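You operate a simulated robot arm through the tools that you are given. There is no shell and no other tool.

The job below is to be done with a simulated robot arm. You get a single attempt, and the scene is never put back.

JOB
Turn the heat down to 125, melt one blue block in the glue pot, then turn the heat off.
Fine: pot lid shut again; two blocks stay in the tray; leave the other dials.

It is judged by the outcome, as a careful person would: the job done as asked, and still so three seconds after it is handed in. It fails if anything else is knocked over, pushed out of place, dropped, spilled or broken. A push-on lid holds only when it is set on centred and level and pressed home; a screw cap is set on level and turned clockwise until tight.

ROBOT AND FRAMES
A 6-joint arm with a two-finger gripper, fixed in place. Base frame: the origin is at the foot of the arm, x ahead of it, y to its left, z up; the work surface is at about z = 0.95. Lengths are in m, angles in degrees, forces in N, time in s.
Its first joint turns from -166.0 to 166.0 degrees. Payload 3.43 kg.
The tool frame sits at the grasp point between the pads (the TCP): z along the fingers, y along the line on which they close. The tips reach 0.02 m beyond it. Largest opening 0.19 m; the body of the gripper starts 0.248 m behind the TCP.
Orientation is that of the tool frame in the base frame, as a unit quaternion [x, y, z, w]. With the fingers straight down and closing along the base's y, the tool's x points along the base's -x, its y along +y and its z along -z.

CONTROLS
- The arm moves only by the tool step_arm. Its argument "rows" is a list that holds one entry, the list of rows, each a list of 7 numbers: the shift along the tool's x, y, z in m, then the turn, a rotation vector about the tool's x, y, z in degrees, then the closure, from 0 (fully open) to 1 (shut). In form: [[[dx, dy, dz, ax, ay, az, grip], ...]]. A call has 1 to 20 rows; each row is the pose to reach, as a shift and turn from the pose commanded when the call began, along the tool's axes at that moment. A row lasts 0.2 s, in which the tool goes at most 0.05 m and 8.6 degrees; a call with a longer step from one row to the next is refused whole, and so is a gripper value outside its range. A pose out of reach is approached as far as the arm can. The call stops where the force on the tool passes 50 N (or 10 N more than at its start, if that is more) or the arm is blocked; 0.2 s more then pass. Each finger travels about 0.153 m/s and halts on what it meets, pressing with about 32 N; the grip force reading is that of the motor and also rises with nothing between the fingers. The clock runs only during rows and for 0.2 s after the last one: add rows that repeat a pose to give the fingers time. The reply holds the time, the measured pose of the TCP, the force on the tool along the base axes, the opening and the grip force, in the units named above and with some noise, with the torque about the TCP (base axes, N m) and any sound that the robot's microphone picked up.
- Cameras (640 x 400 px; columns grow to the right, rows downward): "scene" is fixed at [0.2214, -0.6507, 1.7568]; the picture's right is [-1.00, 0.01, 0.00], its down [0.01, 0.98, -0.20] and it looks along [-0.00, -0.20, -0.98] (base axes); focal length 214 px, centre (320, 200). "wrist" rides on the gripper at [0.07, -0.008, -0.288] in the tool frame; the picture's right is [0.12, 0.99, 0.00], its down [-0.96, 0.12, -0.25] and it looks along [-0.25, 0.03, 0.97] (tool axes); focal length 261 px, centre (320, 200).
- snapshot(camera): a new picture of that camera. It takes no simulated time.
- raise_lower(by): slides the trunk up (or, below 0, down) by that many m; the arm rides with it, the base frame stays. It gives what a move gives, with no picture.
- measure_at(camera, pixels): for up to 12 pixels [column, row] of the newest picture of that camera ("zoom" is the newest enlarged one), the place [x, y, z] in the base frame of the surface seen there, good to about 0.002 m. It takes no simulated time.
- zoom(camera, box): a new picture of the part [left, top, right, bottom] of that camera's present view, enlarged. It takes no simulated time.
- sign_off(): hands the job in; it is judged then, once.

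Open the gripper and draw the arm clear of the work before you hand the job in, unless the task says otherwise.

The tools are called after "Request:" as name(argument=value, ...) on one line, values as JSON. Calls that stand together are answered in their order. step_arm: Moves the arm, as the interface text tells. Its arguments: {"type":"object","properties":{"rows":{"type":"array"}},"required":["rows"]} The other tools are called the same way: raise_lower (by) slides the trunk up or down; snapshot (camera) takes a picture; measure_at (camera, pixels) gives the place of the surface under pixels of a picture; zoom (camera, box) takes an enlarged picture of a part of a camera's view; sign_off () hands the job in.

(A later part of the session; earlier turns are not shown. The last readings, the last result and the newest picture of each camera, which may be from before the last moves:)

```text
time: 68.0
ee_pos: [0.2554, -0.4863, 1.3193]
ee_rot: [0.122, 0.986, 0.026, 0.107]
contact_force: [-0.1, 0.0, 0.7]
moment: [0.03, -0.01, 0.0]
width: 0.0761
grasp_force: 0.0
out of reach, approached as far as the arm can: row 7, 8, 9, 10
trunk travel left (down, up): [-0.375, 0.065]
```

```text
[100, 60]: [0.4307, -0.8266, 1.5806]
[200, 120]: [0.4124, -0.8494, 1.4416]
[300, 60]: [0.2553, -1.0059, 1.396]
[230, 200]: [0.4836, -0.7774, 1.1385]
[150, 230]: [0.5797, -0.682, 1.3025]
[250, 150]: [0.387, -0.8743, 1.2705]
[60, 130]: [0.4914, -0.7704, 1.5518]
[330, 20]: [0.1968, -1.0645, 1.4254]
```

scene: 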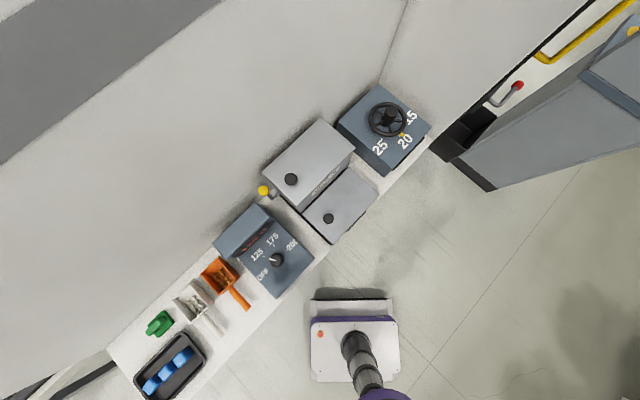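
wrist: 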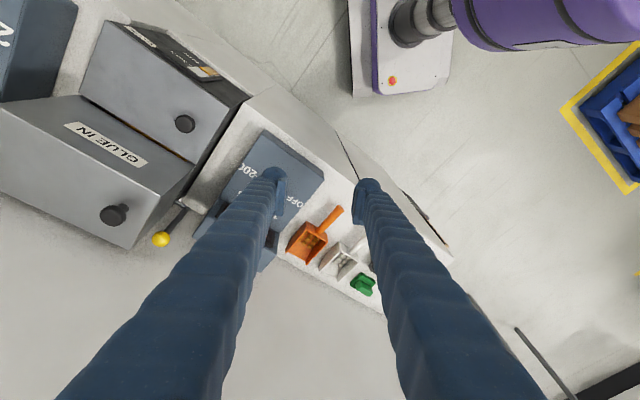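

The wall is the plane at depth 0.89 m. I now swing the tool to point outward (+x) with the arm turned that way, in free space away from the wall, to unwind the wrist.

Request:
step_arm(rows=[[[-0.0305, 0.0344, -0.0031, -0.793, -5.113, 0, 0.6], [-0.0609, 0.0688, -0.0063, -1.587, -10.23, 0, 0.6], [-0.0914, 0.1032, -0.0094, -2.38, -15.34, 0, 0.6], [-0.1219, 0.1376, -0.0125, -3.173, -20.45, 0, 0.6], [-0.1523, 0.172, -0.0157, -3.967, -25.57, 0, 0.6], [-0.1828, 0.2064, -0.0188, -4.76, -30.68, 0, 0.6], [-0.2133, 0.2408, -0.0219, -5.553, -35.79, 0, 0.6], [-0.2437, 0.2752, -0.0251, -6.347, -40.91, 0, 0.6], [-0.2742, 0.3096, -0.0282, -7.14, -46.02, 0, 0.6], [-0.3047, 0.344, -0.0313, -7.933, -51.13, 0, 0.6], [-0.3351, 0.3784, -0.0345, -8.727, -56.25, 0, 0.6], [-0.3656, 0.4128, -0.0376, -9.52, -61.36, 0, 0.6], [-0.3961, 0.4472, -0.0407, -10.31, -66.47, 0, 0.6], [-0.4265, 0.4816, -0.0439, -11.11, -71.59, 0, 0.6], [-0.457, 0.516, -0.047, -11.9, -76.7, 0, 0.6], [-0.457, 0.516, -0.047, -11.9, -76.7, 0, 0.6]]])

Request:
snapshot(camera="scene")

Request:
snapshot(camera="wrist")

```text
time: 71.5
ee_pos: [0.8183, -0.103, 1.5077]
ee_rot: [0.099, 0.699, 0.04, 0.707]
contact_force: [-0.4, -0.9, 0.1]
moment: [0.01, 0.04, 0.01]
width: 0.0761
grasp_force: 0.1
out of reach, approached as far as the arm can: row 9, 10, 11, 12, 13, 14, 15, 16
trunk travel left (down, up): [-0.375, 0.065]
```

```text
taken
```

scene: 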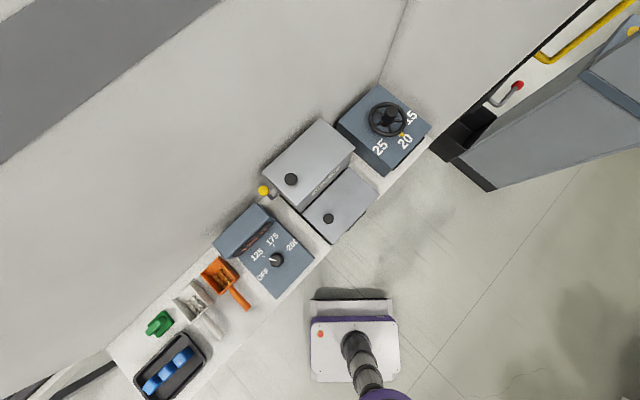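

```text
taken
```

wrist: 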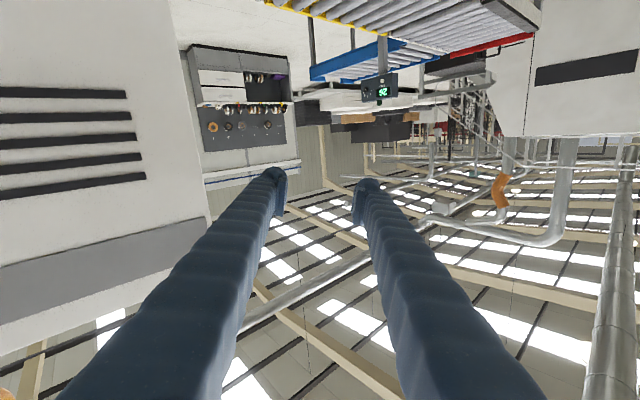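

The tool now points straight out along +x. Now pitch it down in the arm's own vertical plane, so the wrist passes through straight and unflips.

Request:
step_arm(rows=[[[0, 0.025, 0, 0, 0, 0, 0.6], [0.021, 0.0217, -0.0314, 1.6, 8.02, 0, 0.6], [0.042, 0.0184, -0.0627, 3.2, 16.04, 0, 0.6], [0.063, 0.0151, -0.0941, 4.8, 24.05, 0, 0.6], [0.084, 0.0117, -0.1255, 6.4, 32.07, 0, 0.6], [0.105, 0.0084, -0.1568, 8, 40.09, 0, 0.6], [0.126, 0.0051, -0.1882, 9.6, 48.11, 0, 0.6], [0.147, 0.0018, -0.2195, 11.2, 56.13, 0, 0.6], [0.168, -0.0015, -0.2509, 12.8, 64.15, 0, 0.6], [0.189, -0.0048, -0.2823, 14.4, 72.16, 0, 0.6], [0.21, -0.0081, -0.3136, 16, 80.18, 0, 0.6], [0.231, -0.0114, -0.345, 17.6, 88.2, 0, 0.6], [0.231, -0.0114, -0.345, 17.6, 88.2, 0, 0.6]]])

Request:
snapshot(camera="wrist")

```text
time: 74.2
ee_pos: [0.4779, -0.0402, 1.2783]
ee_rot: [0.141, 0.99, 0.001, 0.001]
contact_force: [-0.5, 0.5, 0.0]
moment: [-0.02, -0.05, 0.01]
width: 0.0762
grasp_force: 0.1
out of reach, approached as far as the arm can: row 2, 3
trunk travel left (down, up): [-0.375, 0.065]
```

```text
taken
```

wrist: 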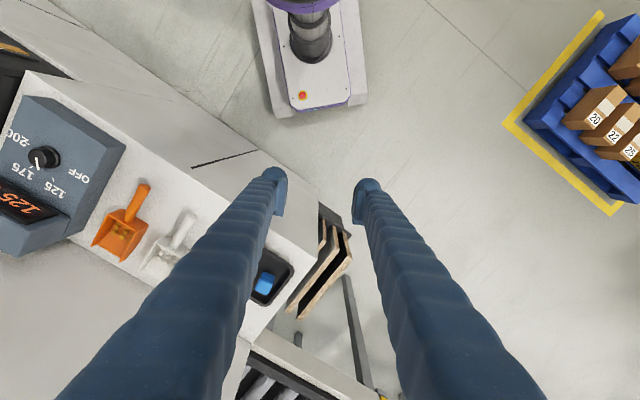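

The wrist is back to normal: tool exactly vertical. Raise the trunk fully for extra reach, then return above the pot knob at the earlier heading.

Request:
raise_lower(by=0.06)

Request:
step_arm(rows=[[[-0.0065, -0.0456, 0, 0, 0, -3.6, 0.6], [-0.013, -0.0911, 0, 0, 0, -7.2, 0.6], [-0.0196, -0.1367, 0, 0, 0, -10.8, 0.6], [-0.0261, -0.1822, 0, 0, 0, -14.4, 0.6], [-0.0326, -0.2278, 0, 0, 0, -18, 0.6], [-0.0391, -0.2733, 0, 0, 0, -21.6, 0.6], [-0.0457, -0.3189, 0, 0, 0, -25.2, 0.6], [-0.0522, -0.3644, 0, 0, 0, -28.8, 0.6], [-0.0587, -0.41, 0, 0, 0, -32.4, 0.6], [-0.0409, -0.4517, 0, 0, 0, -36, 0.6], [-0.0231, -0.4934, 0, 0, 0, -39.6, 0.6], [-0.0053, -0.5351, 0, 0, 0, -43.2, 0.6], [0.0125, -0.5768, 0, 0, 0, -46.8, 0.6], [0.0303, -0.6185, 0, 0, 0, -50.4, 0.6], [0.0481, -0.6602, 0, 0, 0, -54, 0.6], [0.0659, -0.7019, 0, 0, 0, -57.6, 0.6], [0.0837, -0.7437, 0, 0, 0, -61.2, 0.6], [0.0837, -0.7437, 0, 0, 0, -61.2, 0.6]]])

Request:
snapshot(camera="wrist")

```text
time: 75.2
ee_pos: [0.4793, -0.0389, 1.3369]
ee_rot: [0.141, 0.99, 0.001, 0.001]
contact_force: [0.5, -0.7, 0.1]
moment: [-0.02, 0.0, 0.0]
width: 0.0763
grasp_force: 0.0
trunk travel left (down, up): [-0.435, 0.005]
```

```text
time: 79.0
ee_pos: [0.1922, -0.7303, 1.3353]
ee_rot: [-0.384, 0.923, -0.001, 0.001]
contact_force: [0.5, 0.3, 0.4]
moment: [-0.06, 0.03, -0.03]
width: 0.0761
grasp_force: 0.1
trunk travel left (down, up): [-0.435, 0.005]
```

```text
taken
```

wrist: 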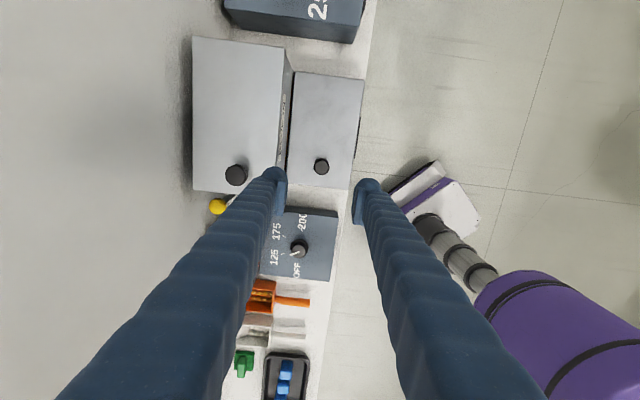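

Back above the pot knob. Descend and grip it again.

Request:
step_arm(rows=[[[-0.001, 0, 0.046, 0, 0, 0, 0.62], [-0.001, 0, 0.092, 0, 0, 0, 0.65], [-0.001, 0, 0.138, 0, 0, 0, 0.65], [-0.001, 0, 0.184, 0, 0, 0, 0.65], [-0.001, 0, 0.23, 0, 0, 0, 0.65], [-0.001, 0, 0.265, 0, 0, 0, 0.65], [-0.001, 0, 0.279, 0, 0, 0, 0.65], [-0.001, 0, 0.279, 0, 0, 0, 0.65], [-0.001, 0, 0.279, 0, 0, 0, 0.9], [-0.001, 0, 0.279, 0, 0, 0, 0.95], [-0.001, 0, 0.279, 0, 0, 0, 0.95]]])

```text
time: 81.5
ee_pos: [0.1922, -0.7284, 1.0568]
ee_rot: [-0.382, 0.924, 0.001, 0.002]
contact_force: [-13.2, 14.6, -6.0]
moment: [0.56, -0.36, 0.04]
width: 0.0311
grasp_force: 45.0
trunk travel left (down, up): [-0.435, 0.005]
```

Gripped. Lift along the arc to ~65°, easing the depth force, first without tilt.

Request:
step_arm(rows=[[[0.0056, 0.002, -0.0254, 0, 0, 0, 0.95], [0.0145, 0.002, -0.0499, 0, 0, 0, 0.95], [0.0287, 0.002, -0.0755, 0, 0, 0, 0.95], [0.0489, 0.002, -0.1009, 0, 0, 0, 0.95], [0.0731, 0.002, -0.1226, 0, 0, 0, 0.95], [0.1008, 0.002, -0.1396, 0, 0, 0, 0.95], [0.131, 0.002, -0.1516, 0, 0, 0, 0.95], [0.131, 0.002, -0.1516, 0, 0, 0, 0.95]]])

```text
time: 83.2
ee_pos: [0.0981, -0.822, 1.2083]
ee_rot: [-0.383, 0.924, -0.001, 0.002]
contact_force: [-5.1, 3.8, -4.0]
moment: [0.29, 0.3, 0.08]
width: 0.0304
grasp_force: 45.2
trunk travel left (down, up): [-0.435, 0.005]
```

Now continue to ~95° in small steps, leaning the gripper body inward toward the robot (+x tilt).

Request:
step_arm(rows=[[[0.0158, 0, -0.004, 3, 0, 0, 0.95], [0.0318, 0, -0.0066, 6, 0, 0, 0.95], [0.0481, 0, -0.0078, 9, 0, 0, 0.95], [0.0643, 0, -0.0076, 12, 0, 0, 0.95], [0.0805, 0, -0.0059, 15, 0, 0, 0.95], [0.0965, 0, -0.0028, 18, 0, 0, 0.95], [0.0965, 0, -0.0028, 18, 0, 0, 0.95]]])

```text
time: 84.8
ee_pos: [0.0311, -0.8915, 1.2127]
ee_rot: [-0.378, 0.912, -0.147, 0.06]
contact_force: [3.2, -4.5, 21.0]
moment: [0.5, -0.27, 0.17]
width: 0.0298
grasp_force: 45.6
trunk travel left (down, up): [-0.435, 0.005]
```

The lid is at ~95° with forces moderate. Continue slowly toward 110°, tilting along with the lid.

Request:
step_arm(rows=[[[0, -0.0006, -0.002, 0, 0, 0, 0.95], [0.0078, 0.0003, 0.001, 1, -1.5, 0, 0.95], [0.0156, 0.0007, 0.0023, 2, -3.5, 0, 0.95], [0.0233, 0.0015, 0.005, 3, -5.5, 0, 0.95], [0.0308, 0.0025, 0.0078, 4, -7.5, 0, 0.95], [0.0382, 0.0036, 0.0112, 5, -9.5, 0, 0.95], [0.0455, 0.0047, 0.0145, 6, -11.5, 0, 0.95], [0.0455, 0.0047, 0.0145, 6, -11.5, 0, 0.95]]])

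Request:
snapshot(camera="wrist")

Request:
snapshot(camera="scene")

```text
time: 86.7
ee_pos: [-0.0006, -0.9252, 1.1953]
ee_rot: [-0.387, 0.893, -0.155, 0.172]
contact_force: [15.7, -26.5, 20.1]
moment: [0.43, -0.02, 0.11]
width: 0.0293
grasp_force: 44.9
trunk travel left (down, up): [-0.435, 0.005]
```

```text
taken
```

wrist: 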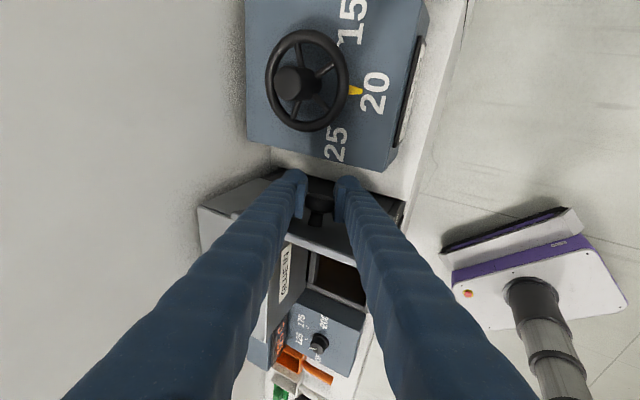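

```text
taken
```

scene: 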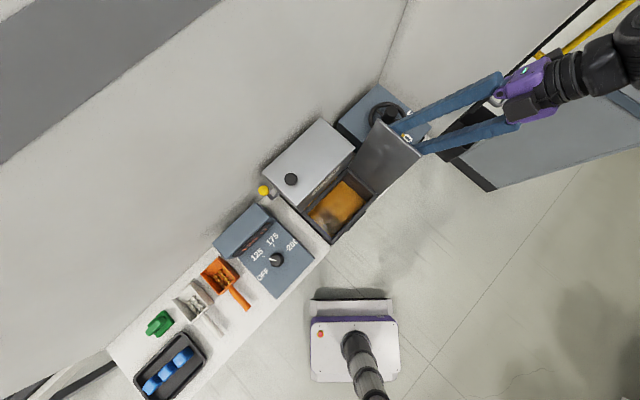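

The lid is at about 110°, still no stop. Measure its inner face, then continue in small steps while easing the depth force.

Request:
measure_at(camera="scene", pixels=[[378, 185], [390, 160], [400, 145], [375, 135], [365, 165]])

Request:
step_arm(rows=[[[0.002, -0.0025, 0.001, 0, 0, 0, 0.95], [0.008, -0.002, 0.003, 0, -1.5, 0, 0.95], [0.0156, -0.0003, 0.0063, 0, -3, 0, 0.95], [0.0156, -0.0003, 0.0063, 0, -3, 0, 0.95]]])

```text
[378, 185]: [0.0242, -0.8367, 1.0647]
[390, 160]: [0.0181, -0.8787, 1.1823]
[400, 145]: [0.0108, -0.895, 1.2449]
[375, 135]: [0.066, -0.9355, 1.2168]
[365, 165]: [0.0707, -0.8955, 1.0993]
```

```text
time: 87.7
ee_pos: [-0.0057, -0.9305, 1.1893]
ee_rot: [-0.392, 0.888, -0.143, 0.196]
contact_force: [19.7, 9.4, 38.1]
moment: [0.03, -0.09, 0.07]
width: 0.0295
grasp_force: 44.9
trunk travel left (down, up): [-0.435, 0.005]
```

Now the force resists the motion (≈ +20 N along +u, +38 N up): it may be the stop. Measure the lid again.

Request:
snapshot(camera="scene")

Request:
measure_at(camera="scene", pixels=[[378, 185], [390, 160], [398, 148], [375, 140], [365, 165]])

Request:
zoom(camera="scene", box=[310, 90, 430, 210])

```text
taken
```

scene: 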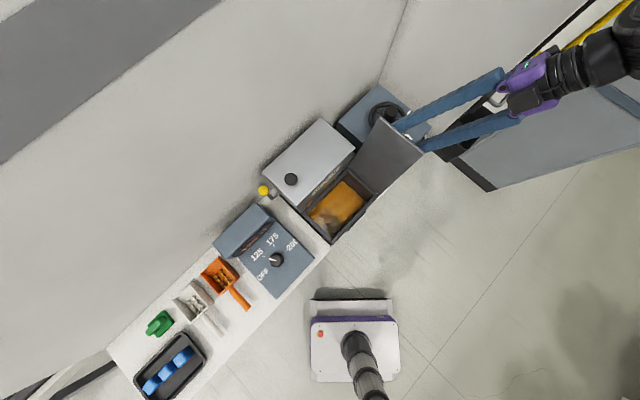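

```text
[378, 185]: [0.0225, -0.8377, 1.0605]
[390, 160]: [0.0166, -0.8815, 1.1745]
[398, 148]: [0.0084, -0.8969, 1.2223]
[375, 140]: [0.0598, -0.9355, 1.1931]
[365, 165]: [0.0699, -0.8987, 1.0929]
```

```text
3.33 times, centred on (370, 150) of scene
```

zoom: 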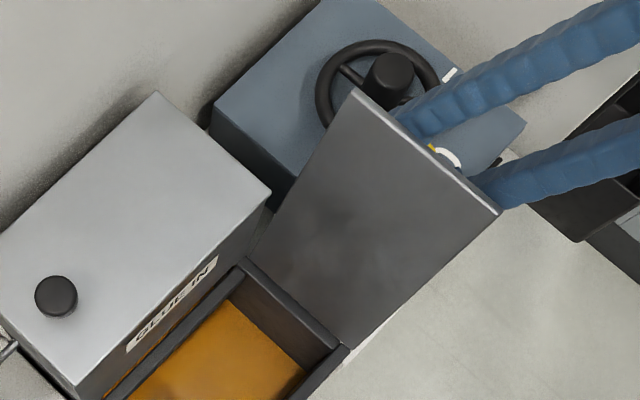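

The lid moved only ~2° for a 5° command (now ≈108°). One more small push to confirm a hard stop.

Request:
step_arm(rows=[[[0.003, 0, 0.001, 0, 0, 0, 0.95], [0.003, 0, 0.001, 0, 0, 0, 0.95]]])

Request:
snapshot(camera="scene")

Request:
measure_at(camera="scene", pixels=[[378, 185], [390, 160], [398, 148], [375, 140], [365, 165]])

```text
time: 88.2
ee_pos: [-0.0056, -0.9334, 1.1874]
ee_rot: [-0.391, 0.888, -0.144, 0.195]
contact_force: [27.0, 13.9, 30.5]
moment: [0.11, -0.13, 0.1]
width: 0.0295
grasp_force: 44.4
trunk travel left (down, up): [-0.435, 0.005]
```

```text
taken
```

scene: 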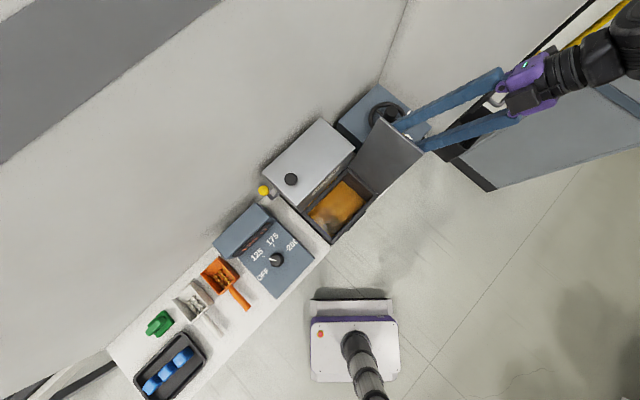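

```text
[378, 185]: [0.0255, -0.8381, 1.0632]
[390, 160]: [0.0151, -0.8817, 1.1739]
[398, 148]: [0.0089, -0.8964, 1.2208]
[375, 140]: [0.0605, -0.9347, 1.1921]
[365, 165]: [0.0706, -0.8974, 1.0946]
```

The lid doesn't move further: it's resting on its stop at ~108°. Relax, open the fingers, and retreat back along the tool axis.

Request:
step_arm(rows=[[[-0.003, 0, 0, 0, 0, 0, 0.95], [-0.003, 0, 0, 0, 0, 0, 0.75], [-0.003, 0, 0, 0, 0, 0, 0.62], [-0.003, 0, 0, 0, 0, 0, 0.62], [-0.001, 0, -0.03, 0, 0, 0, 0.62], [0, 0, -0.06, 0, 0, 0, 0.62], [0, 0, -0.1, 0, 0, 0, 0.62], [0, 0, -0.14, 0, 0, 0, 0.62], [0, 0, -0.14, 0, 0, 0, 0.62]]])

Request:
snapshot(camera="wrist")

Request:
snapshot(camera="scene")

```text
time: 90.2
ee_pos: [-0.076, -0.9241, 1.3078]
ee_rot: [-0.391, 0.888, -0.143, 0.195]
contact_force: [-0.4, -0.4, 0.0]
moment: [0.02, 0.0, 0.02]
width: 0.0722
grasp_force: 0.0
trunk travel left (down, up): [-0.435, 0.005]
```

```text
taken
```

wrist: 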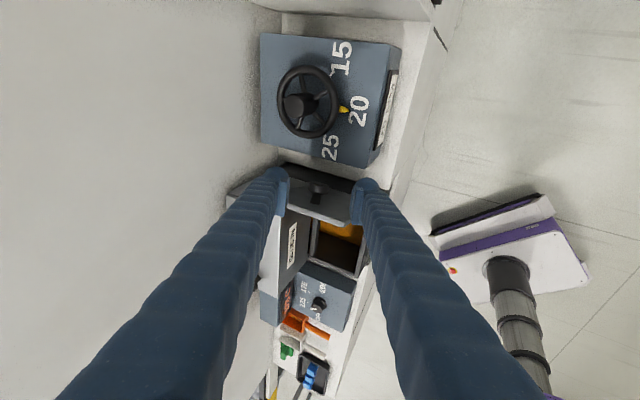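

```text
taken
```

scene: 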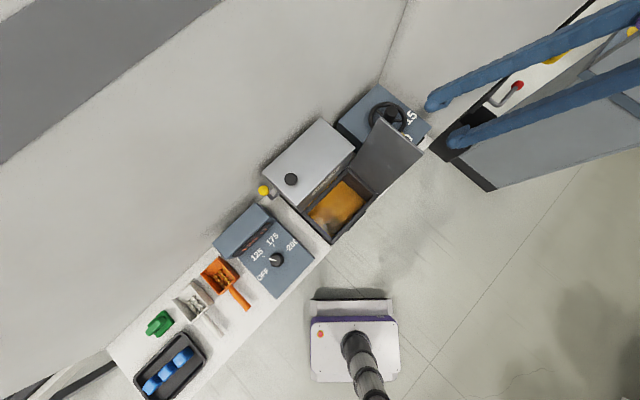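

The lid stays open on its stop. Look into the pot and measure the opening and glue level.

Request:
zoom(camera="scene", box=[290, 150, 400, 260])

Request:
measure_at(camera="scene", pixels=[[302, 213], [331, 239], [371, 198], [347, 176], [310, 212], [331, 231], [363, 198], [344, 184], [335, 205], [345, 200], [325, 215], [350, 190]])

```text
3.64 times, centred on (345, 205) of scene
```

zoom: 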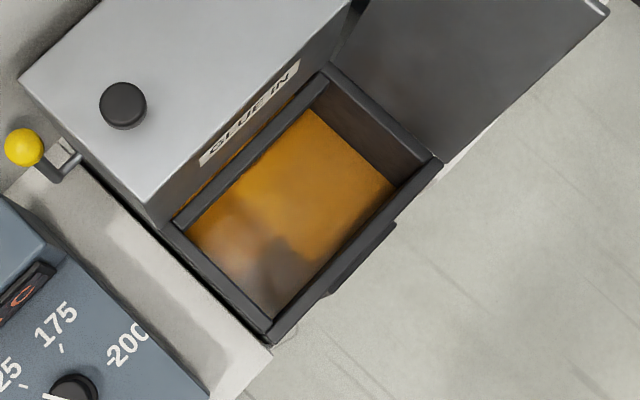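

```text
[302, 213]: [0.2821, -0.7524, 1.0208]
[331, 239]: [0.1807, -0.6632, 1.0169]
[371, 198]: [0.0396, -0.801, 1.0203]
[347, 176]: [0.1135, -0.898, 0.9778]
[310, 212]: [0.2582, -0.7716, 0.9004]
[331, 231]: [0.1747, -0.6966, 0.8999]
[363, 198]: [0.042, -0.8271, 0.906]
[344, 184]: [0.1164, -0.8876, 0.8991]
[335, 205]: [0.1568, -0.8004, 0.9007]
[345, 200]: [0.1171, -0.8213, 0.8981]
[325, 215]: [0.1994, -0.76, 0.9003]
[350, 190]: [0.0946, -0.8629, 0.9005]
```

Pot opening is about u −0.55…−0.36, depth 0.61…0.72, glue at z 0.90. Now level the tool and rise clear over the lid.

Request:
step_arm(rows=[[[-0.01, -0.017, -0.037, 0, 0, 0, 0.62], [-0.02, -0.03, -0.06, -4, 2.3, 0, 0.62], [-0.06, -0.034, -0.06, -8, 4.6, 0, 0.62], [-0.1, -0.036, -0.055, -12, 6.9, 0, 0.62], [-0.14, -0.037, -0.05, -16, 9.2, 0, 0.62], [-0.18, -0.038, -0.044, -20, 11.5, 0, 0.62], [-0.217, -0.0387, -0.0379, -24.3, 14, 0, 0.62], [-0.217, -0.0387, -0.0379, -24.3, 14, 0, 0.62]]])

```text
time: 92.0
ee_pos: [0.0648, -0.7814, 1.4081]
ee_rot: [-0.402, 0.916, 0.0, 0.001]
contact_force: [-0.6, 0.3, -0.7]
moment: [-0.01, -0.13, -0.03]
width: 0.0722
grasp_force: 0.0
trunk travel left (down, up): [-0.435, 0.005]
```

Level again. Travel to above the tray's first blue block (≈0.658, −0.308).

Request:
step_arm(rows=[[[-0.0469, -0.0073, 0, 0, 0, 0, 0.62], [-0.0938, -0.0145, 0, 0, 0, 0, 0.62], [-0.1407, -0.0218, 0, 0, 0, 0, 0.62], [-0.1876, -0.029, 0, 0, 0, 0, 0.62], [-0.2345, -0.0363, 0, 0, 0, 0, 0.62], [-0.2814, -0.0435, 0, 0, 0, 0, 0.62], [-0.3283, -0.0508, 0, 0, 0, 0.5, 0.62], [-0.3753, -0.058, 0, 0, 0, 1, 0.62], [-0.4222, -0.0653, 0, 0, 0, 1.5, 0.62], [-0.4691, -0.0725, 0, 0, 0, 2, 0.62], [-0.516, -0.0798, 0, 0, 0, 2.4, 0.62], [-0.5629, -0.087, 0, 0, 0, 2.4, 0.62], [-0.6098, -0.0943, 0.01, 0, 0, 2.4, 0.62], [-0.6567, -0.1015, 0.02, 0, 0, 2.4, 0.62], [-0.7036, -0.1088, 0.035, 0, 0, 2.4, 0.62], [-0.7505, -0.116, 0.05, 0, 0, 2.4, 0.62], [-0.7505, -0.116, 0.1, 0, 0, 2.4, 0.62], [-0.7505, -0.116, 0.15, 0, 0, 2.4, 0.62], [-0.7505, -0.116, 0.2, 0, 0, 2.4, 0.62], [-0.7505, -0.116, 0.2, 0, 0, 2.4, 0.62]]])

Request:
snapshot(camera="wrist")

Request:
snapshot(camera="scene")

```text
time: 96.2
ee_pos: [0.6602, -0.3057, 1.2098]
ee_rot: [-0.384, 0.923, 0.0, 0.0]
contact_force: [-0.1, 0.9, -0.2]
moment: [0.02, -0.07, 0.02]
width: 0.0722
grasp_force: 0.0
trunk travel left (down, up): [-0.435, 0.005]
```

```text
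taken
```

wrist: 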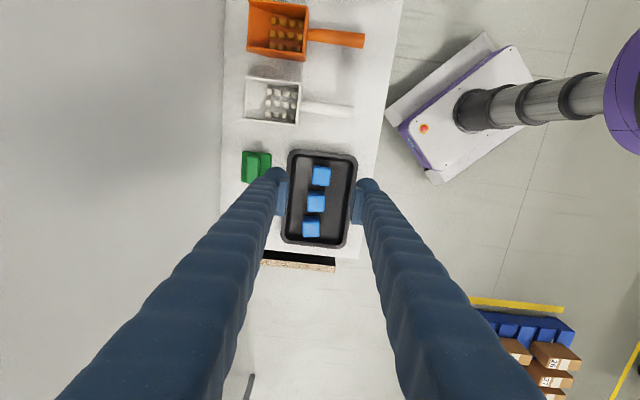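

```text
taken
```

scene: 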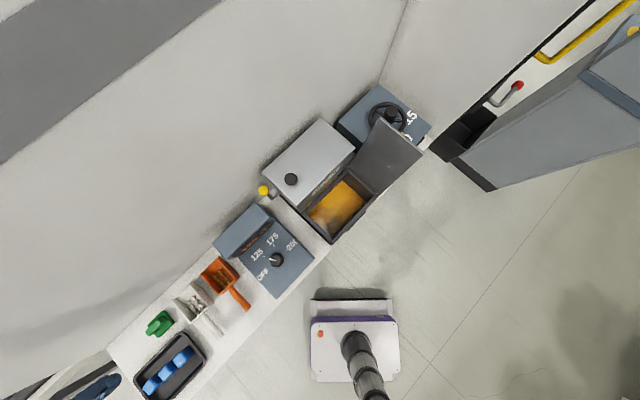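

Above the tray. Zoom and measure the blocks and tray.

Request:
zoom(camera="wrist", box=[270, 140, 370, 250])

Request:
measure_at(camera="wrist", pixels=[[321, 177], [314, 177], [329, 177], [321, 169], [321, 184], [316, 203], [312, 227], [300, 190], [342, 190], [292, 180], [354, 185], [330, 235]])

```text
3.64 times, centred on (320, 195) of wrist
```

zoom: 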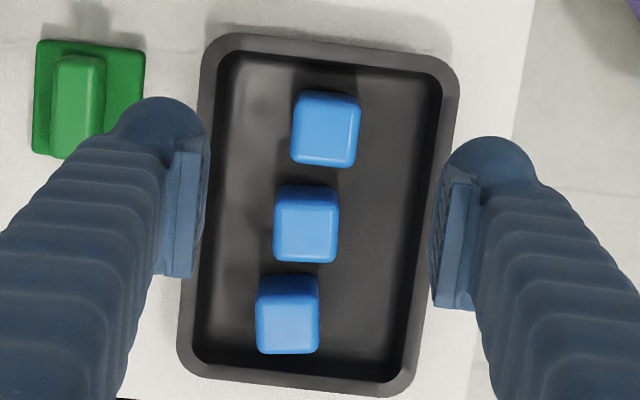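

```text
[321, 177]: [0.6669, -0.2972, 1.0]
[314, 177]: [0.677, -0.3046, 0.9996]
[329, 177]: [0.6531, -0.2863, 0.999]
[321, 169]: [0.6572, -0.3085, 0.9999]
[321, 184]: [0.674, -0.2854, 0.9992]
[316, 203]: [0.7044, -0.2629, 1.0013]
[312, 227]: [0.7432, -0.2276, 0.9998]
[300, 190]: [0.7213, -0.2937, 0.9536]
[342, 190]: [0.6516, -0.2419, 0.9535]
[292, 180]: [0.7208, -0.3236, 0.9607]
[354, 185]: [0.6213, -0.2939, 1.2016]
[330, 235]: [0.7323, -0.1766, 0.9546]
```

Block 1's centre is ≈(0.665,−0.297), 34 mm square, top z 1.0. Align, descend and grip it.

Request:
step_arm(rows=[[[-0.01, 0.003, 0.04, 0, 0, 0, 0.7], [-0.01, 0.003, 0.085, 0, 0, 0, 0.7], [-0.01, 0.003, 0.13, 0, 0, 0, 0.7], [-0.01, 0.003, 0.175, 0, 0, 0, 0.7], [-0.01, 0.003, 0.205, 0, 0, 0, 0.7], [-0.01, 0.003, 0.221, 0, 0, 0, 0.7], [-0.01, 0.003, 0.221, 0, 0, 0, 0.7]]])

Request:
snapshot(camera="wrist")

Request:
zoom(camera="wrist", box=[260, 150, 380, 270])

```text
time: 97.8
ee_pos: [0.6653, -0.2965, 0.9866]
ee_rot: [-0.384, 0.924, -0.001, 0.0]
contact_force: [0.0, -0.5, -0.4]
moment: [-0.01, 0.0, 0.0]
width: 0.0567
grasp_force: 0.0
trunk travel left (down, up): [-0.435, 0.005]
```

```text
taken
```

wrist: 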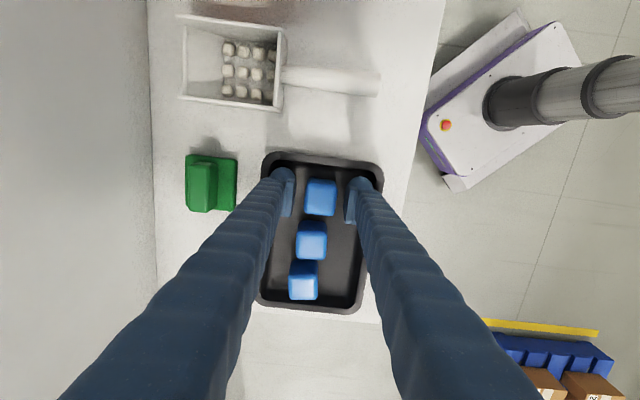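

```text
3.33 times, centred on (320, 210) of wrist
```

zoom: 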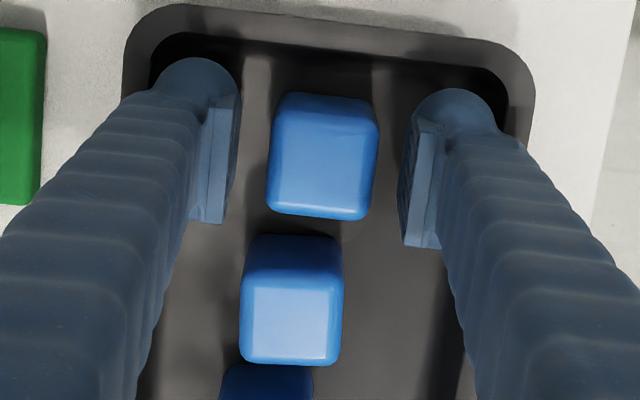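

The block is centred between the pads with free space around. Close and lift straight up.

Request:
step_arm(rows=[[[0, 0, 0, 0, 0, 0, 0.85], [0, 0, 0, 0, 0, 0, 0.9], [0, 0, 0, 0, 0, 0, 0.9], [0, 0, -0.02, 0, 0, 0, 0.9], [0, 0, -0.05, 0, 0, 0, 0.9], [0, 0, -0.1, 0, 0, 0, 0.9], [0, 0, -0.1, 0, 0, 0, 0.9]]])

Request:
snapshot(camera="wrist")

```text
time: 99.5
ee_pos: [0.6665, -0.2977, 1.0876]
ee_rot: [-0.383, 0.924, 0.001, 0.0]
contact_force: [1.2, 0.0, -0.5]
moment: [0.01, 0.07, -0.01]
width: 0.0189
grasp_force: 0.0
trunk travel left (down, up): [-0.435, 0.005]
```

```text
taken
```

wrist: 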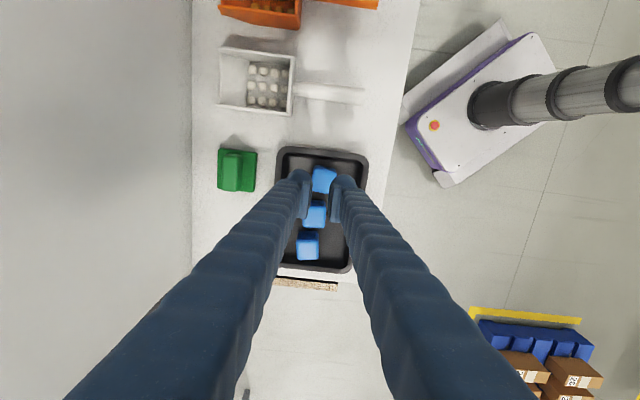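

The fingers closed past the block (width 0.019): it slipped out and turned in the tray at (323,180). Look closer.

Request:
step_arm(rows=[[[0, 0, -0.05, 0, 0, 0, 0.6], [0, 0, -0.1, 0, 0, 0, 0.4], [0, 0, -0.1, 0, 0, 0, 0.4]]])

Request:
snapshot(camera="wrist")

Request:
zoom(camera="wrist", box=[270, 140, 370, 250])

```text
time: 100.2
ee_pos: [0.664, -0.2961, 1.1886]
ee_rot: [-0.383, 0.924, 0.001, -0.001]
contact_force: [1.2, 0.7, 0.6]
moment: [0.0, 0.03, -0.02]
width: 0.114
grasp_force: 0.1
trunk travel left (down, up): [-0.435, 0.005]
```

```text
taken
```

wrist: 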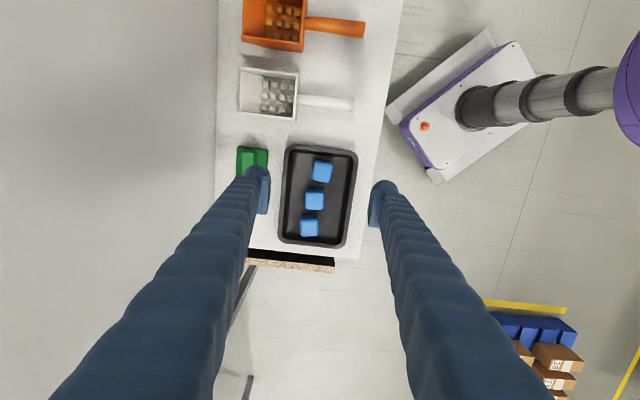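

```text
3.64 times, centred on (320, 195) of wrist
```

zoom: 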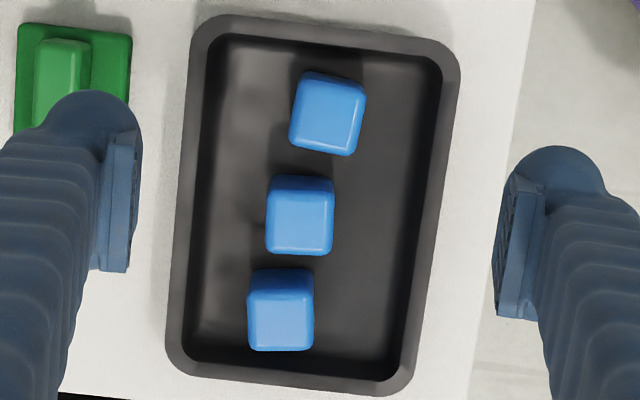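

Block 1 now sits yawed ~9° relative to the tool. Measure its position to re-grip aligned and deeper.

Request:
measure_at(camera="zoom", pixels=[[328, 112], [308, 80], [360, 92], [350, 148], [294, 135], [297, 105], [300, 222], [282, 315], [250, 60], [420, 80], [230, 200], [400, 200]])

```text
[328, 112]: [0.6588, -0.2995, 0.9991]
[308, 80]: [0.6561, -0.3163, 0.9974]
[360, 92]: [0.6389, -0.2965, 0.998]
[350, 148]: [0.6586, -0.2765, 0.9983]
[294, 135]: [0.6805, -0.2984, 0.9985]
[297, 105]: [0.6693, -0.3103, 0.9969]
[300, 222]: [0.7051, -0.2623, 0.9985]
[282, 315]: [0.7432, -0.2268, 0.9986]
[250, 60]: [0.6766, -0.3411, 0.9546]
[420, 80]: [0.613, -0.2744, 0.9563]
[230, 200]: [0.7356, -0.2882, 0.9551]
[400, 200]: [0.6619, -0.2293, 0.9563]
```

Re-grip: shift to the block's centre (u 0.2557, d 0.6756), turn +5°, go deeper (TCP z 0.977), close, and check before lifting.

Request:
step_arm(rows=[[[0.0045, 0.0033, 0.04, 0, 0, 2.5, 0.6], [0.0045, 0.0033, 0.085, 0, 0, 5, 0.66], [0.0045, 0.0033, 0.13, 0, 0, 5, 0.68], [0.0045, 0.0033, 0.17, 0, 0, 5, 0.68], [0.0045, 0.0033, 0.195, 0, 0, 5, 0.68], [0.0045, 0.0033, 0.211, 0, 0, 5, 0.68], [0.0045, 0.0033, 0.211, 0, 0, 5, 0.68], [0.0045, 0.0033, 0.211, 0, 0, 5, 0.8], [0.0045, 0.0033, 0.211, 0, 0, 5, 0.85], [0.0045, 0.0033, 0.211, 0, 0, 5, 0.9], [0.0045, 0.0033, 0.211, 0, 0, 5, 0.9]]])

Request:
snapshot(camera="wrist")

Request:
zoom(camera="wrist", box=[260, 150, 380, 270])

```text
time: 101.7
ee_pos: [0.6595, -0.2991, 0.9854]
ee_rot: [-0.343, 0.939, -0.001, 0.0]
contact_force: [-7.5, -0.8, 21.4]
moment: [0.51, 0.51, 0.23]
width: 0.0627
grasp_force: 1.6
trunk travel left (down, up): [-0.435, 0.005]
stopped in row 6: the force on the tool passed its limit at 68 N (the readings are from after the stop); the commanded pose is now the measured one
```

```text
taken
```

wrist: 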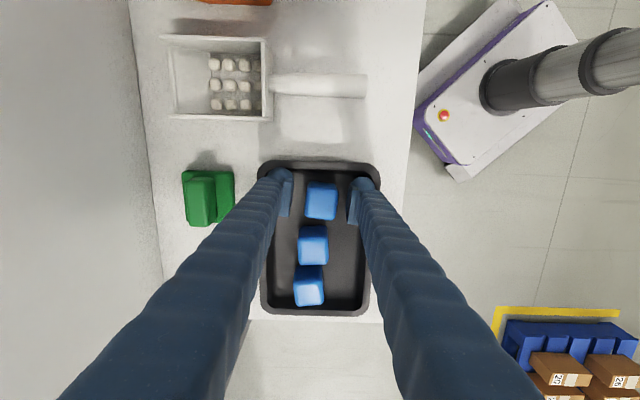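

```text
3.33 times, centred on (320, 210) of wrist
```

zoom: 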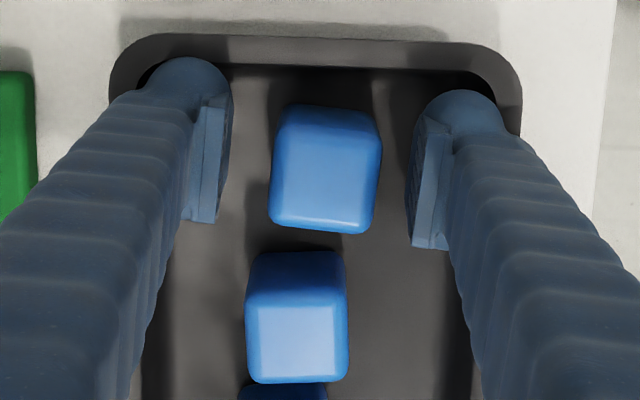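

A finger touched the tray wall (68 N). Back up a little, narrow the opening, centre on the block, then close and read the force without lifting.

Request:
step_arm(rows=[[[0, 0, -0.015, 0, 0, 0, 0.68], [-0.002, 0.0026, -0.015, 0, 0, 1, 0.76], [-0.002, 0.0026, -0.015, 0, 0, 2, 0.76], [-0.002, 0.0026, -0.002, 0, 0, 2, 0.76], [-0.002, 0.0026, -0.002, 0, 0, 2, 0.85], [-0.002, 0.0026, -0.002, 0, 0, 2, 0.88], [-0.002, 0.0026, -0.002, 0, 0, 2, 0.88]]])

Request:
zoom(camera="wrist", box=[260, 150, 380, 270])

```text
time: 103.2
ee_pos: [0.6596, -0.2953, 0.9866]
ee_rot: [-0.326, 0.945, -0.001, 0.002]
contact_force: [-0.4, 0.2, 5.2]
moment: [0.05, 0.01, -0.03]
width: 0.0345
grasp_force: 32.1
trunk travel left (down, up): [-0.435, 0.005]
```

```text
3.33 times, centred on (320, 210) of wrist
```

zoom: 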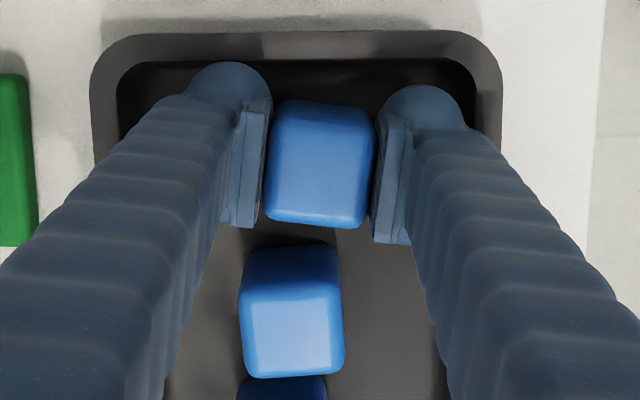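

Gripped at width 0.0345 with 32 N. Tighten and lift slowly.

Request:
step_arm(rows=[[[0, 0, 0, 0, 0, 0, 1], [0, 0, 0, 0, 0, 0, 1], [0, 0, -0.01, 0, 0, 0, 1], [0, 0, -0.02, 0, 0, 0, 1], [0, 0, -0.03, 0, 0, 0, 1], [0, 0, -0.03, 0, 0, 0, 1]]])

Request:
zoom(camera="wrist", box=[260, 150, 380, 270])

```text
time: 104.7
ee_pos: [0.6605, -0.2966, 1.0168]
ee_rot: [-0.326, 0.945, -0.001, 0.0]
contact_force: [-0.5, 0.6, -0.2]
moment: [-0.01, 0.01, 0.01]
width: 0.0345
grasp_force: 32.3
trunk travel left (down, up): [-0.435, 0.005]
```

```text
3.33 times, centred on (320, 210) of wrist
```

zoom: 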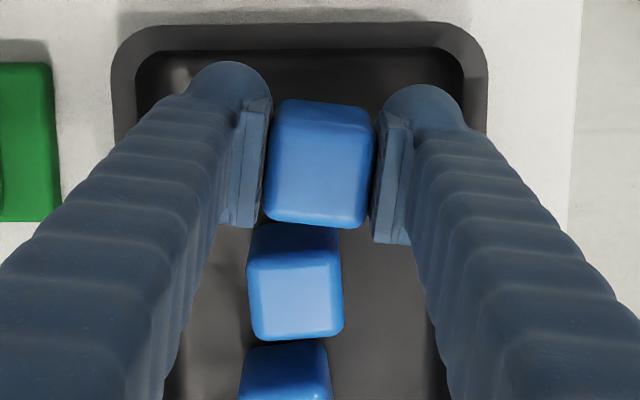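

The block is held. Lift to z≈1.30 and carry it toward the pot.

Request:
step_arm(rows=[[[0, 0, -0.03, 0, 0, 0, 1], [0, 0, -0.07, 0, 0, 0, 1], [0, 0, -0.115, 0, 0, 0, 1], [0, 0, -0.16, 0, 0, 0, 1], [0, 0, -0.205, 0, 0, 0, 1], [0, 0, -0.25, 0, 0, 0, 1], [0.02, -0.002, -0.28, 0, 0, 0, 1], [0.06, -0.006, -0.285, 0, 0, 0, 1], [0.105, -0.0107, -0.285, 0, 0, 0, 1], [0.15, -0.0153, -0.285, 0, 0, 0, 1], [0.195, -0.0198, -0.285, 0, 0, 0, 1], [0.24, -0.0244, -0.285, 0, 0, 0, 1], [0.285, -0.029, -0.285, 0, 0, 0, 1], [0.33, -0.0336, -0.285, 0, 0, 0, 1], [0.375, -0.0381, -0.285, 0, 0, 0, 1], [0.42, -0.0427, -0.285, 0, 0, 0, 1], [0.465, -0.0473, -0.285, 0, 0, 0, 1], [0.51, -0.0519, -0.285, 0, 0, 0, 1], [0.51, -0.0519, -0.285, 0, 0, 0, 1]]])

Request:
snapshot(camera="wrist")

```text
time: 108.7
ee_pos: [0.2923, -0.6504, 1.3016]
ee_rot: [-0.326, 0.945, -0.001, 0.001]
contact_force: [-0.1, 0.2, 0.1]
moment: [-0.01, 0.07, 0.03]
width: 0.0347
grasp_force: 31.0
trunk travel left (down, up): [-0.435, 0.005]
```

```text
taken
```

wrist: 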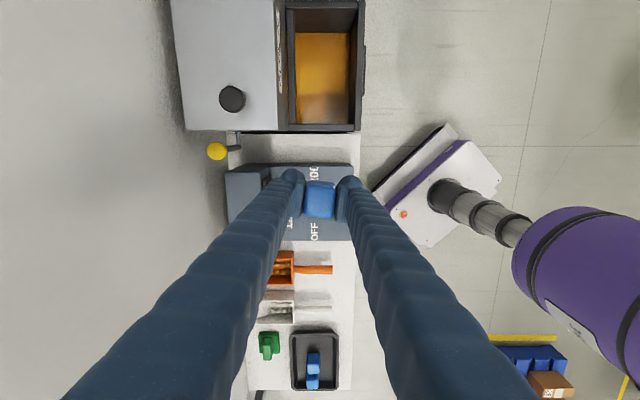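

The block is still held and the open pot is ahead. Measure the rim's inner edges.

Request:
measure_at(camera="wrist", pixels=[[291, 60], [359, 60], [325, 127], [288, 60], [361, 60], [320, 80], [310, 50], [335, 110], [283, 60], [325, 131]])

Request:
zoom(camera="wrist", box=[260, 0, 390, 140])

```text
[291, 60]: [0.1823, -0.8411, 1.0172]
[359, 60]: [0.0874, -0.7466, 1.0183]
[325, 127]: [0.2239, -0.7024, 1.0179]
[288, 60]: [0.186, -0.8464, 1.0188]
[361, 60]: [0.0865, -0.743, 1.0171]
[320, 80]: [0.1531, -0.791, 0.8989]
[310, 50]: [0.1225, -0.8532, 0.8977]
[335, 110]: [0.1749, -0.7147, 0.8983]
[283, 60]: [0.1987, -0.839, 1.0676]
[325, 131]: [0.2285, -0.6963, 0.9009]
```

```text
2.86 times, centred on (325, 70) of wrist
```

zoom: 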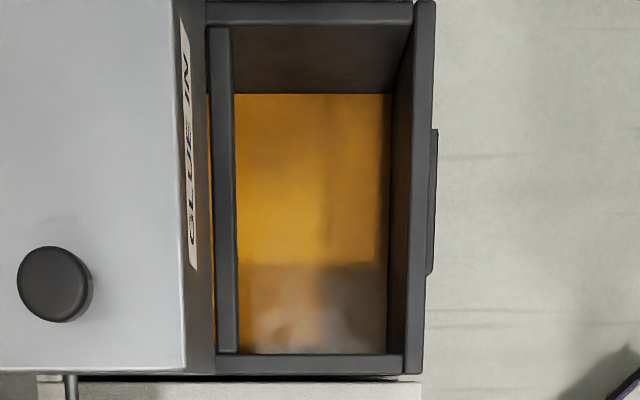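

Move over the pot centre (u −0.45, d 0.66), turning the fingers square to it, then pause to check.

Request:
step_arm(rows=[[[0.04, -0.0035, 0, 0, 0, -1.5, 1], [0.08, -0.007, 0, 0, 0, -3, 1], [0.12, -0.0105, 0, 0, 0, -4.5, 1], [0.16, -0.014, 0, 0, 0, -6, 1], [0.1961, -0.0175, 0, 0, 0, -7, 1], [0.1961, -0.0175, 0.04, 0, 0, -7, 1], [0.1961, -0.0175, 0.085, 0, 0, -7, 1], [0.1961, -0.0175, 0.13, 0, 0, -7, 1], [0.1961, -0.0175, 0.175, 0, 0, -7, 1], [0.1961, -0.0175, 0.2, 0, 0, -7, 1], [0.1961, -0.0175, 0.2, 0, 0, -7, 1]]])

Request:
snapshot(camera="wrist")

Request:
snapshot(camera="scene")

```text
time: 111.0
ee_pos: [0.1456, -0.7858, 1.1024]
ee_rot: [-0.383, 0.924, -0.001, 0.001]
contact_force: [-0.2, 0.4, -0.8]
moment: [-0.04, 0.0, -0.02]
width: 0.0344
grasp_force: 31.8
trunk travel left (down, up): [-0.435, 0.005]
```

```text
taken
```

wrist: 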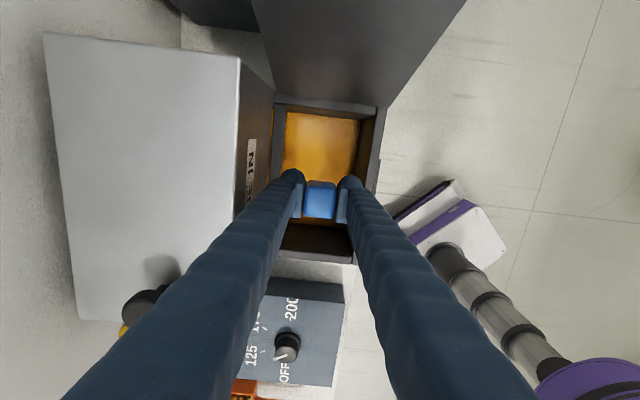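

```text
taken
```

scene: 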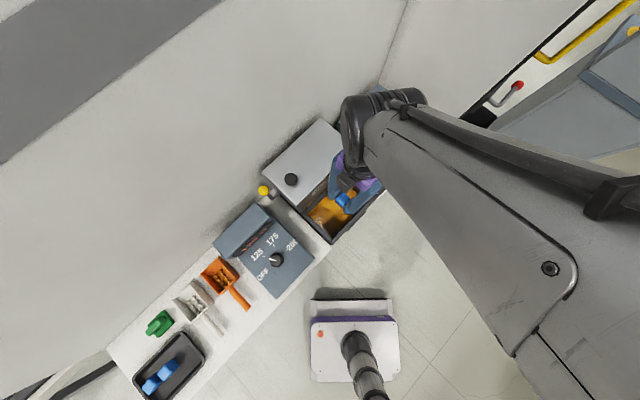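

The fingers are centred over the opening. Lower the block to just above the glue, release gently, and rise straight up.

Request:
step_arm(rows=[[[0, 0, 0.03, 0, 0, 0, 1], [0, 0, 0.065, 0, 0, 0, 1], [0, 0, 0.1, 0, 0, 0, 1], [0, 0, 0.135, 0, 0, 0, 1], [0, 0, 0.135, 0, 0, 0, 1], [0, 0, 0.135, 0, 0, 0, 0.75], [0, 0, 0.135, 0, 0, 0, 0.75], [0, 0, 0.09, 0, 0, 0, 0.75], [0, 0, 0.045, 0, 0, 0, 0.75], [0, 0, 0, 0, 0, 0, 0.75], [0, 0, -0.045, 0, 0, 0, 0.75], [0, 0, -0.09, 0, 0, 0, 0.7], [0, 0, -0.135, 0, 0, 0, 0.65], [0, 0, -0.18, 0, 0, 0, 0.62], [0, 0, -0.22, 0, 0, 0, 0.62], [0, 0, -0.22, 0, 0, 0, 0.62]]])

Request:
snapshot(camera="wrist")

Request:
zoom(camera="wrist", box=[240, 60, 400, 260])

```text
time: 114.5
ee_pos: [0.146, -0.7872, 1.3195]
ee_rot: [-0.383, 0.924, 0.0, 0.001]
contact_force: [-0.1, 0.9, 0.0]
moment: [0.04, 0.0, -0.03]
width: 0.072
grasp_force: 0.0
trunk travel left (down, up): [-0.435, 0.005]
```

```text
taken
```

wrist: 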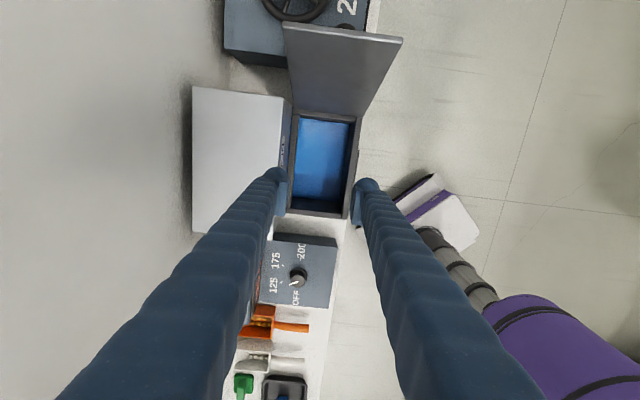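

```text
2.00 times, centred on (320, 160) of wrist
```

zoom: 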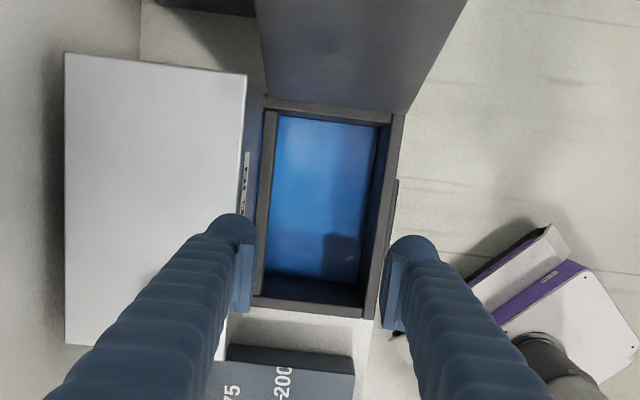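

The pot's contents have turned blue: the block has melted in. Now go back over the open lid to re-grip its knob and close it under control.

Request:
step_arm(rows=[[[0.036, 0.0086, -0.03, 3.42, -2.07, -0.36, 0.62], [0.0725, 0.0172, -0.04, 6.83, -4.15, -0.71, 0.62], [0.109, 0.0258, -0.04, 10.25, -6.22, -1.07, 0.62], [0.145, 0.0344, -0.04, 13.67, -8.3, -1.42, 0.62], [0.181, 0.043, -0.035, 17.09, -10.37, -1.78, 0.62], [0.218, 0.0516, -0.015, 20.5, -12.45, -2.13, 0.62], [0.2538, 0.0602, 0.0117, 23.92, -14.52, -2.49, 0.62], [0.2538, 0.0602, 0.0117, 23.92, -14.52, -2.49, 0.62]]])

Request:
snapshot(camera="wrist")

Request:
snapshot(camera="scene")

Request:
zoom(camera="wrist", box=[250, 130, 390, 270])

```text
time: 116.2
ee_pos: [-0.0738, -0.9236, 1.3099]
ee_rot: [-0.392, 0.887, -0.143, 0.195]
contact_force: [0.5, 0.2, 0.2]
moment: [0.04, 0.14, -0.03]
width: 0.0723
grasp_force: 0.0
trunk travel left (down, up): [-0.435, 0.005]
```

```text
taken
```

wrist: 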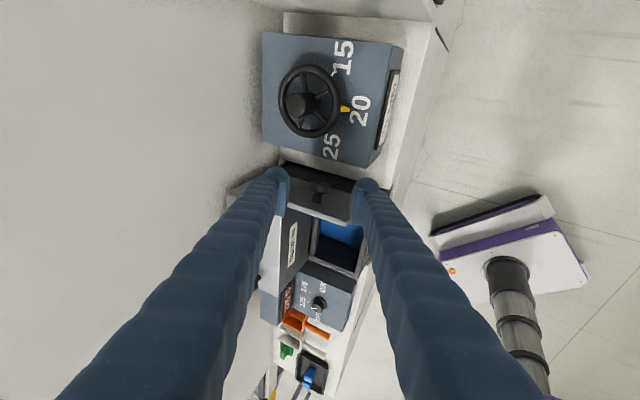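

```text
taken
```

scene: 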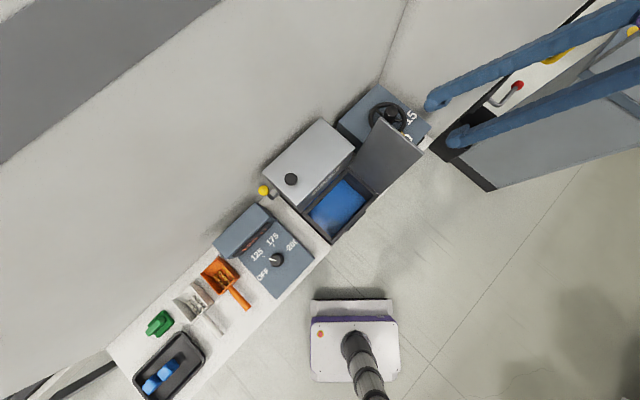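

```text
2.86 times, centred on (320, 200) of wrist
```

zoom: 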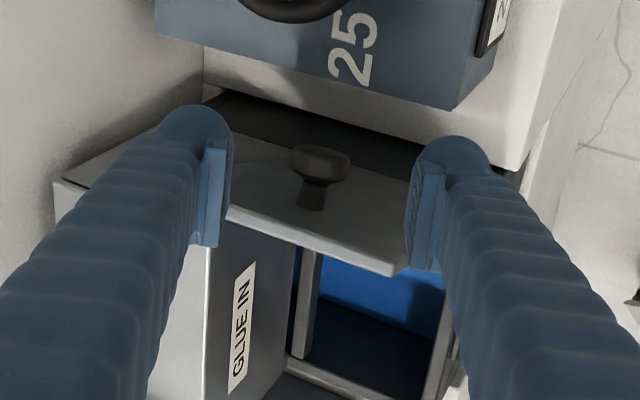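

Same pose as after the release. Advance back along the tool axis to straddle the knob.

Request:
step_arm(rows=[[[0, 0, 0.04, 0, 0, 0, 0.62], [0, 0, 0.08, 0, 0, 0, 0.62], [-0.001, 0, 0.11, 0, 0, 0, 0.62], [-0.003, 0, 0.138, 0, 0, 0, 0.62], [-0.003, 0, 0.138, 0, 0, 0, 0.62]]])

Request:
zoom(camera="wrist", box=[260, 150, 380, 260])

```text
time: 117.5
ee_pos: [-0.0111, -0.935, 1.1868]
ee_rot: [-0.392, 0.887, -0.143, 0.196]
contact_force: [0.7, 0.0, -0.6]
moment: [-0.03, -0.01, -0.01]
width: 0.0723
grasp_force: 0.2
trunk travel left (down, up): [-0.435, 0.005]
```

```text
3.64 times, centred on (320, 205) of wrist
```

zoom: 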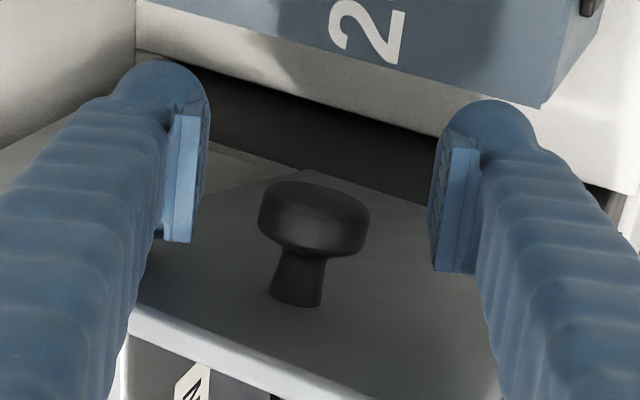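

The knob cap is between the pads, slightly toward the lid side. Shift 5 mm and close on it.

Request:
step_arm(rows=[[[-0.005, 0, 0, 0, 0, 0, 0.62], [-0.005, 0, 0, 0, 0, 0, 0.8], [-0.005, 0, 0, 0, 0, 0, 0.95], [-0.005, 0, 0, 0, 0, 0, 0.95]]])

```text
time: 118.5
ee_pos: [-0.0069, -0.9326, 1.1888]
ee_rot: [-0.391, 0.888, -0.143, 0.196]
contact_force: [4.1, -5.1, 0.3]
moment: [-0.02, -0.22, 0.09]
width: 0.0295
grasp_force: 45.0
trunk travel left (down, up): [-0.435, 0.005]
```

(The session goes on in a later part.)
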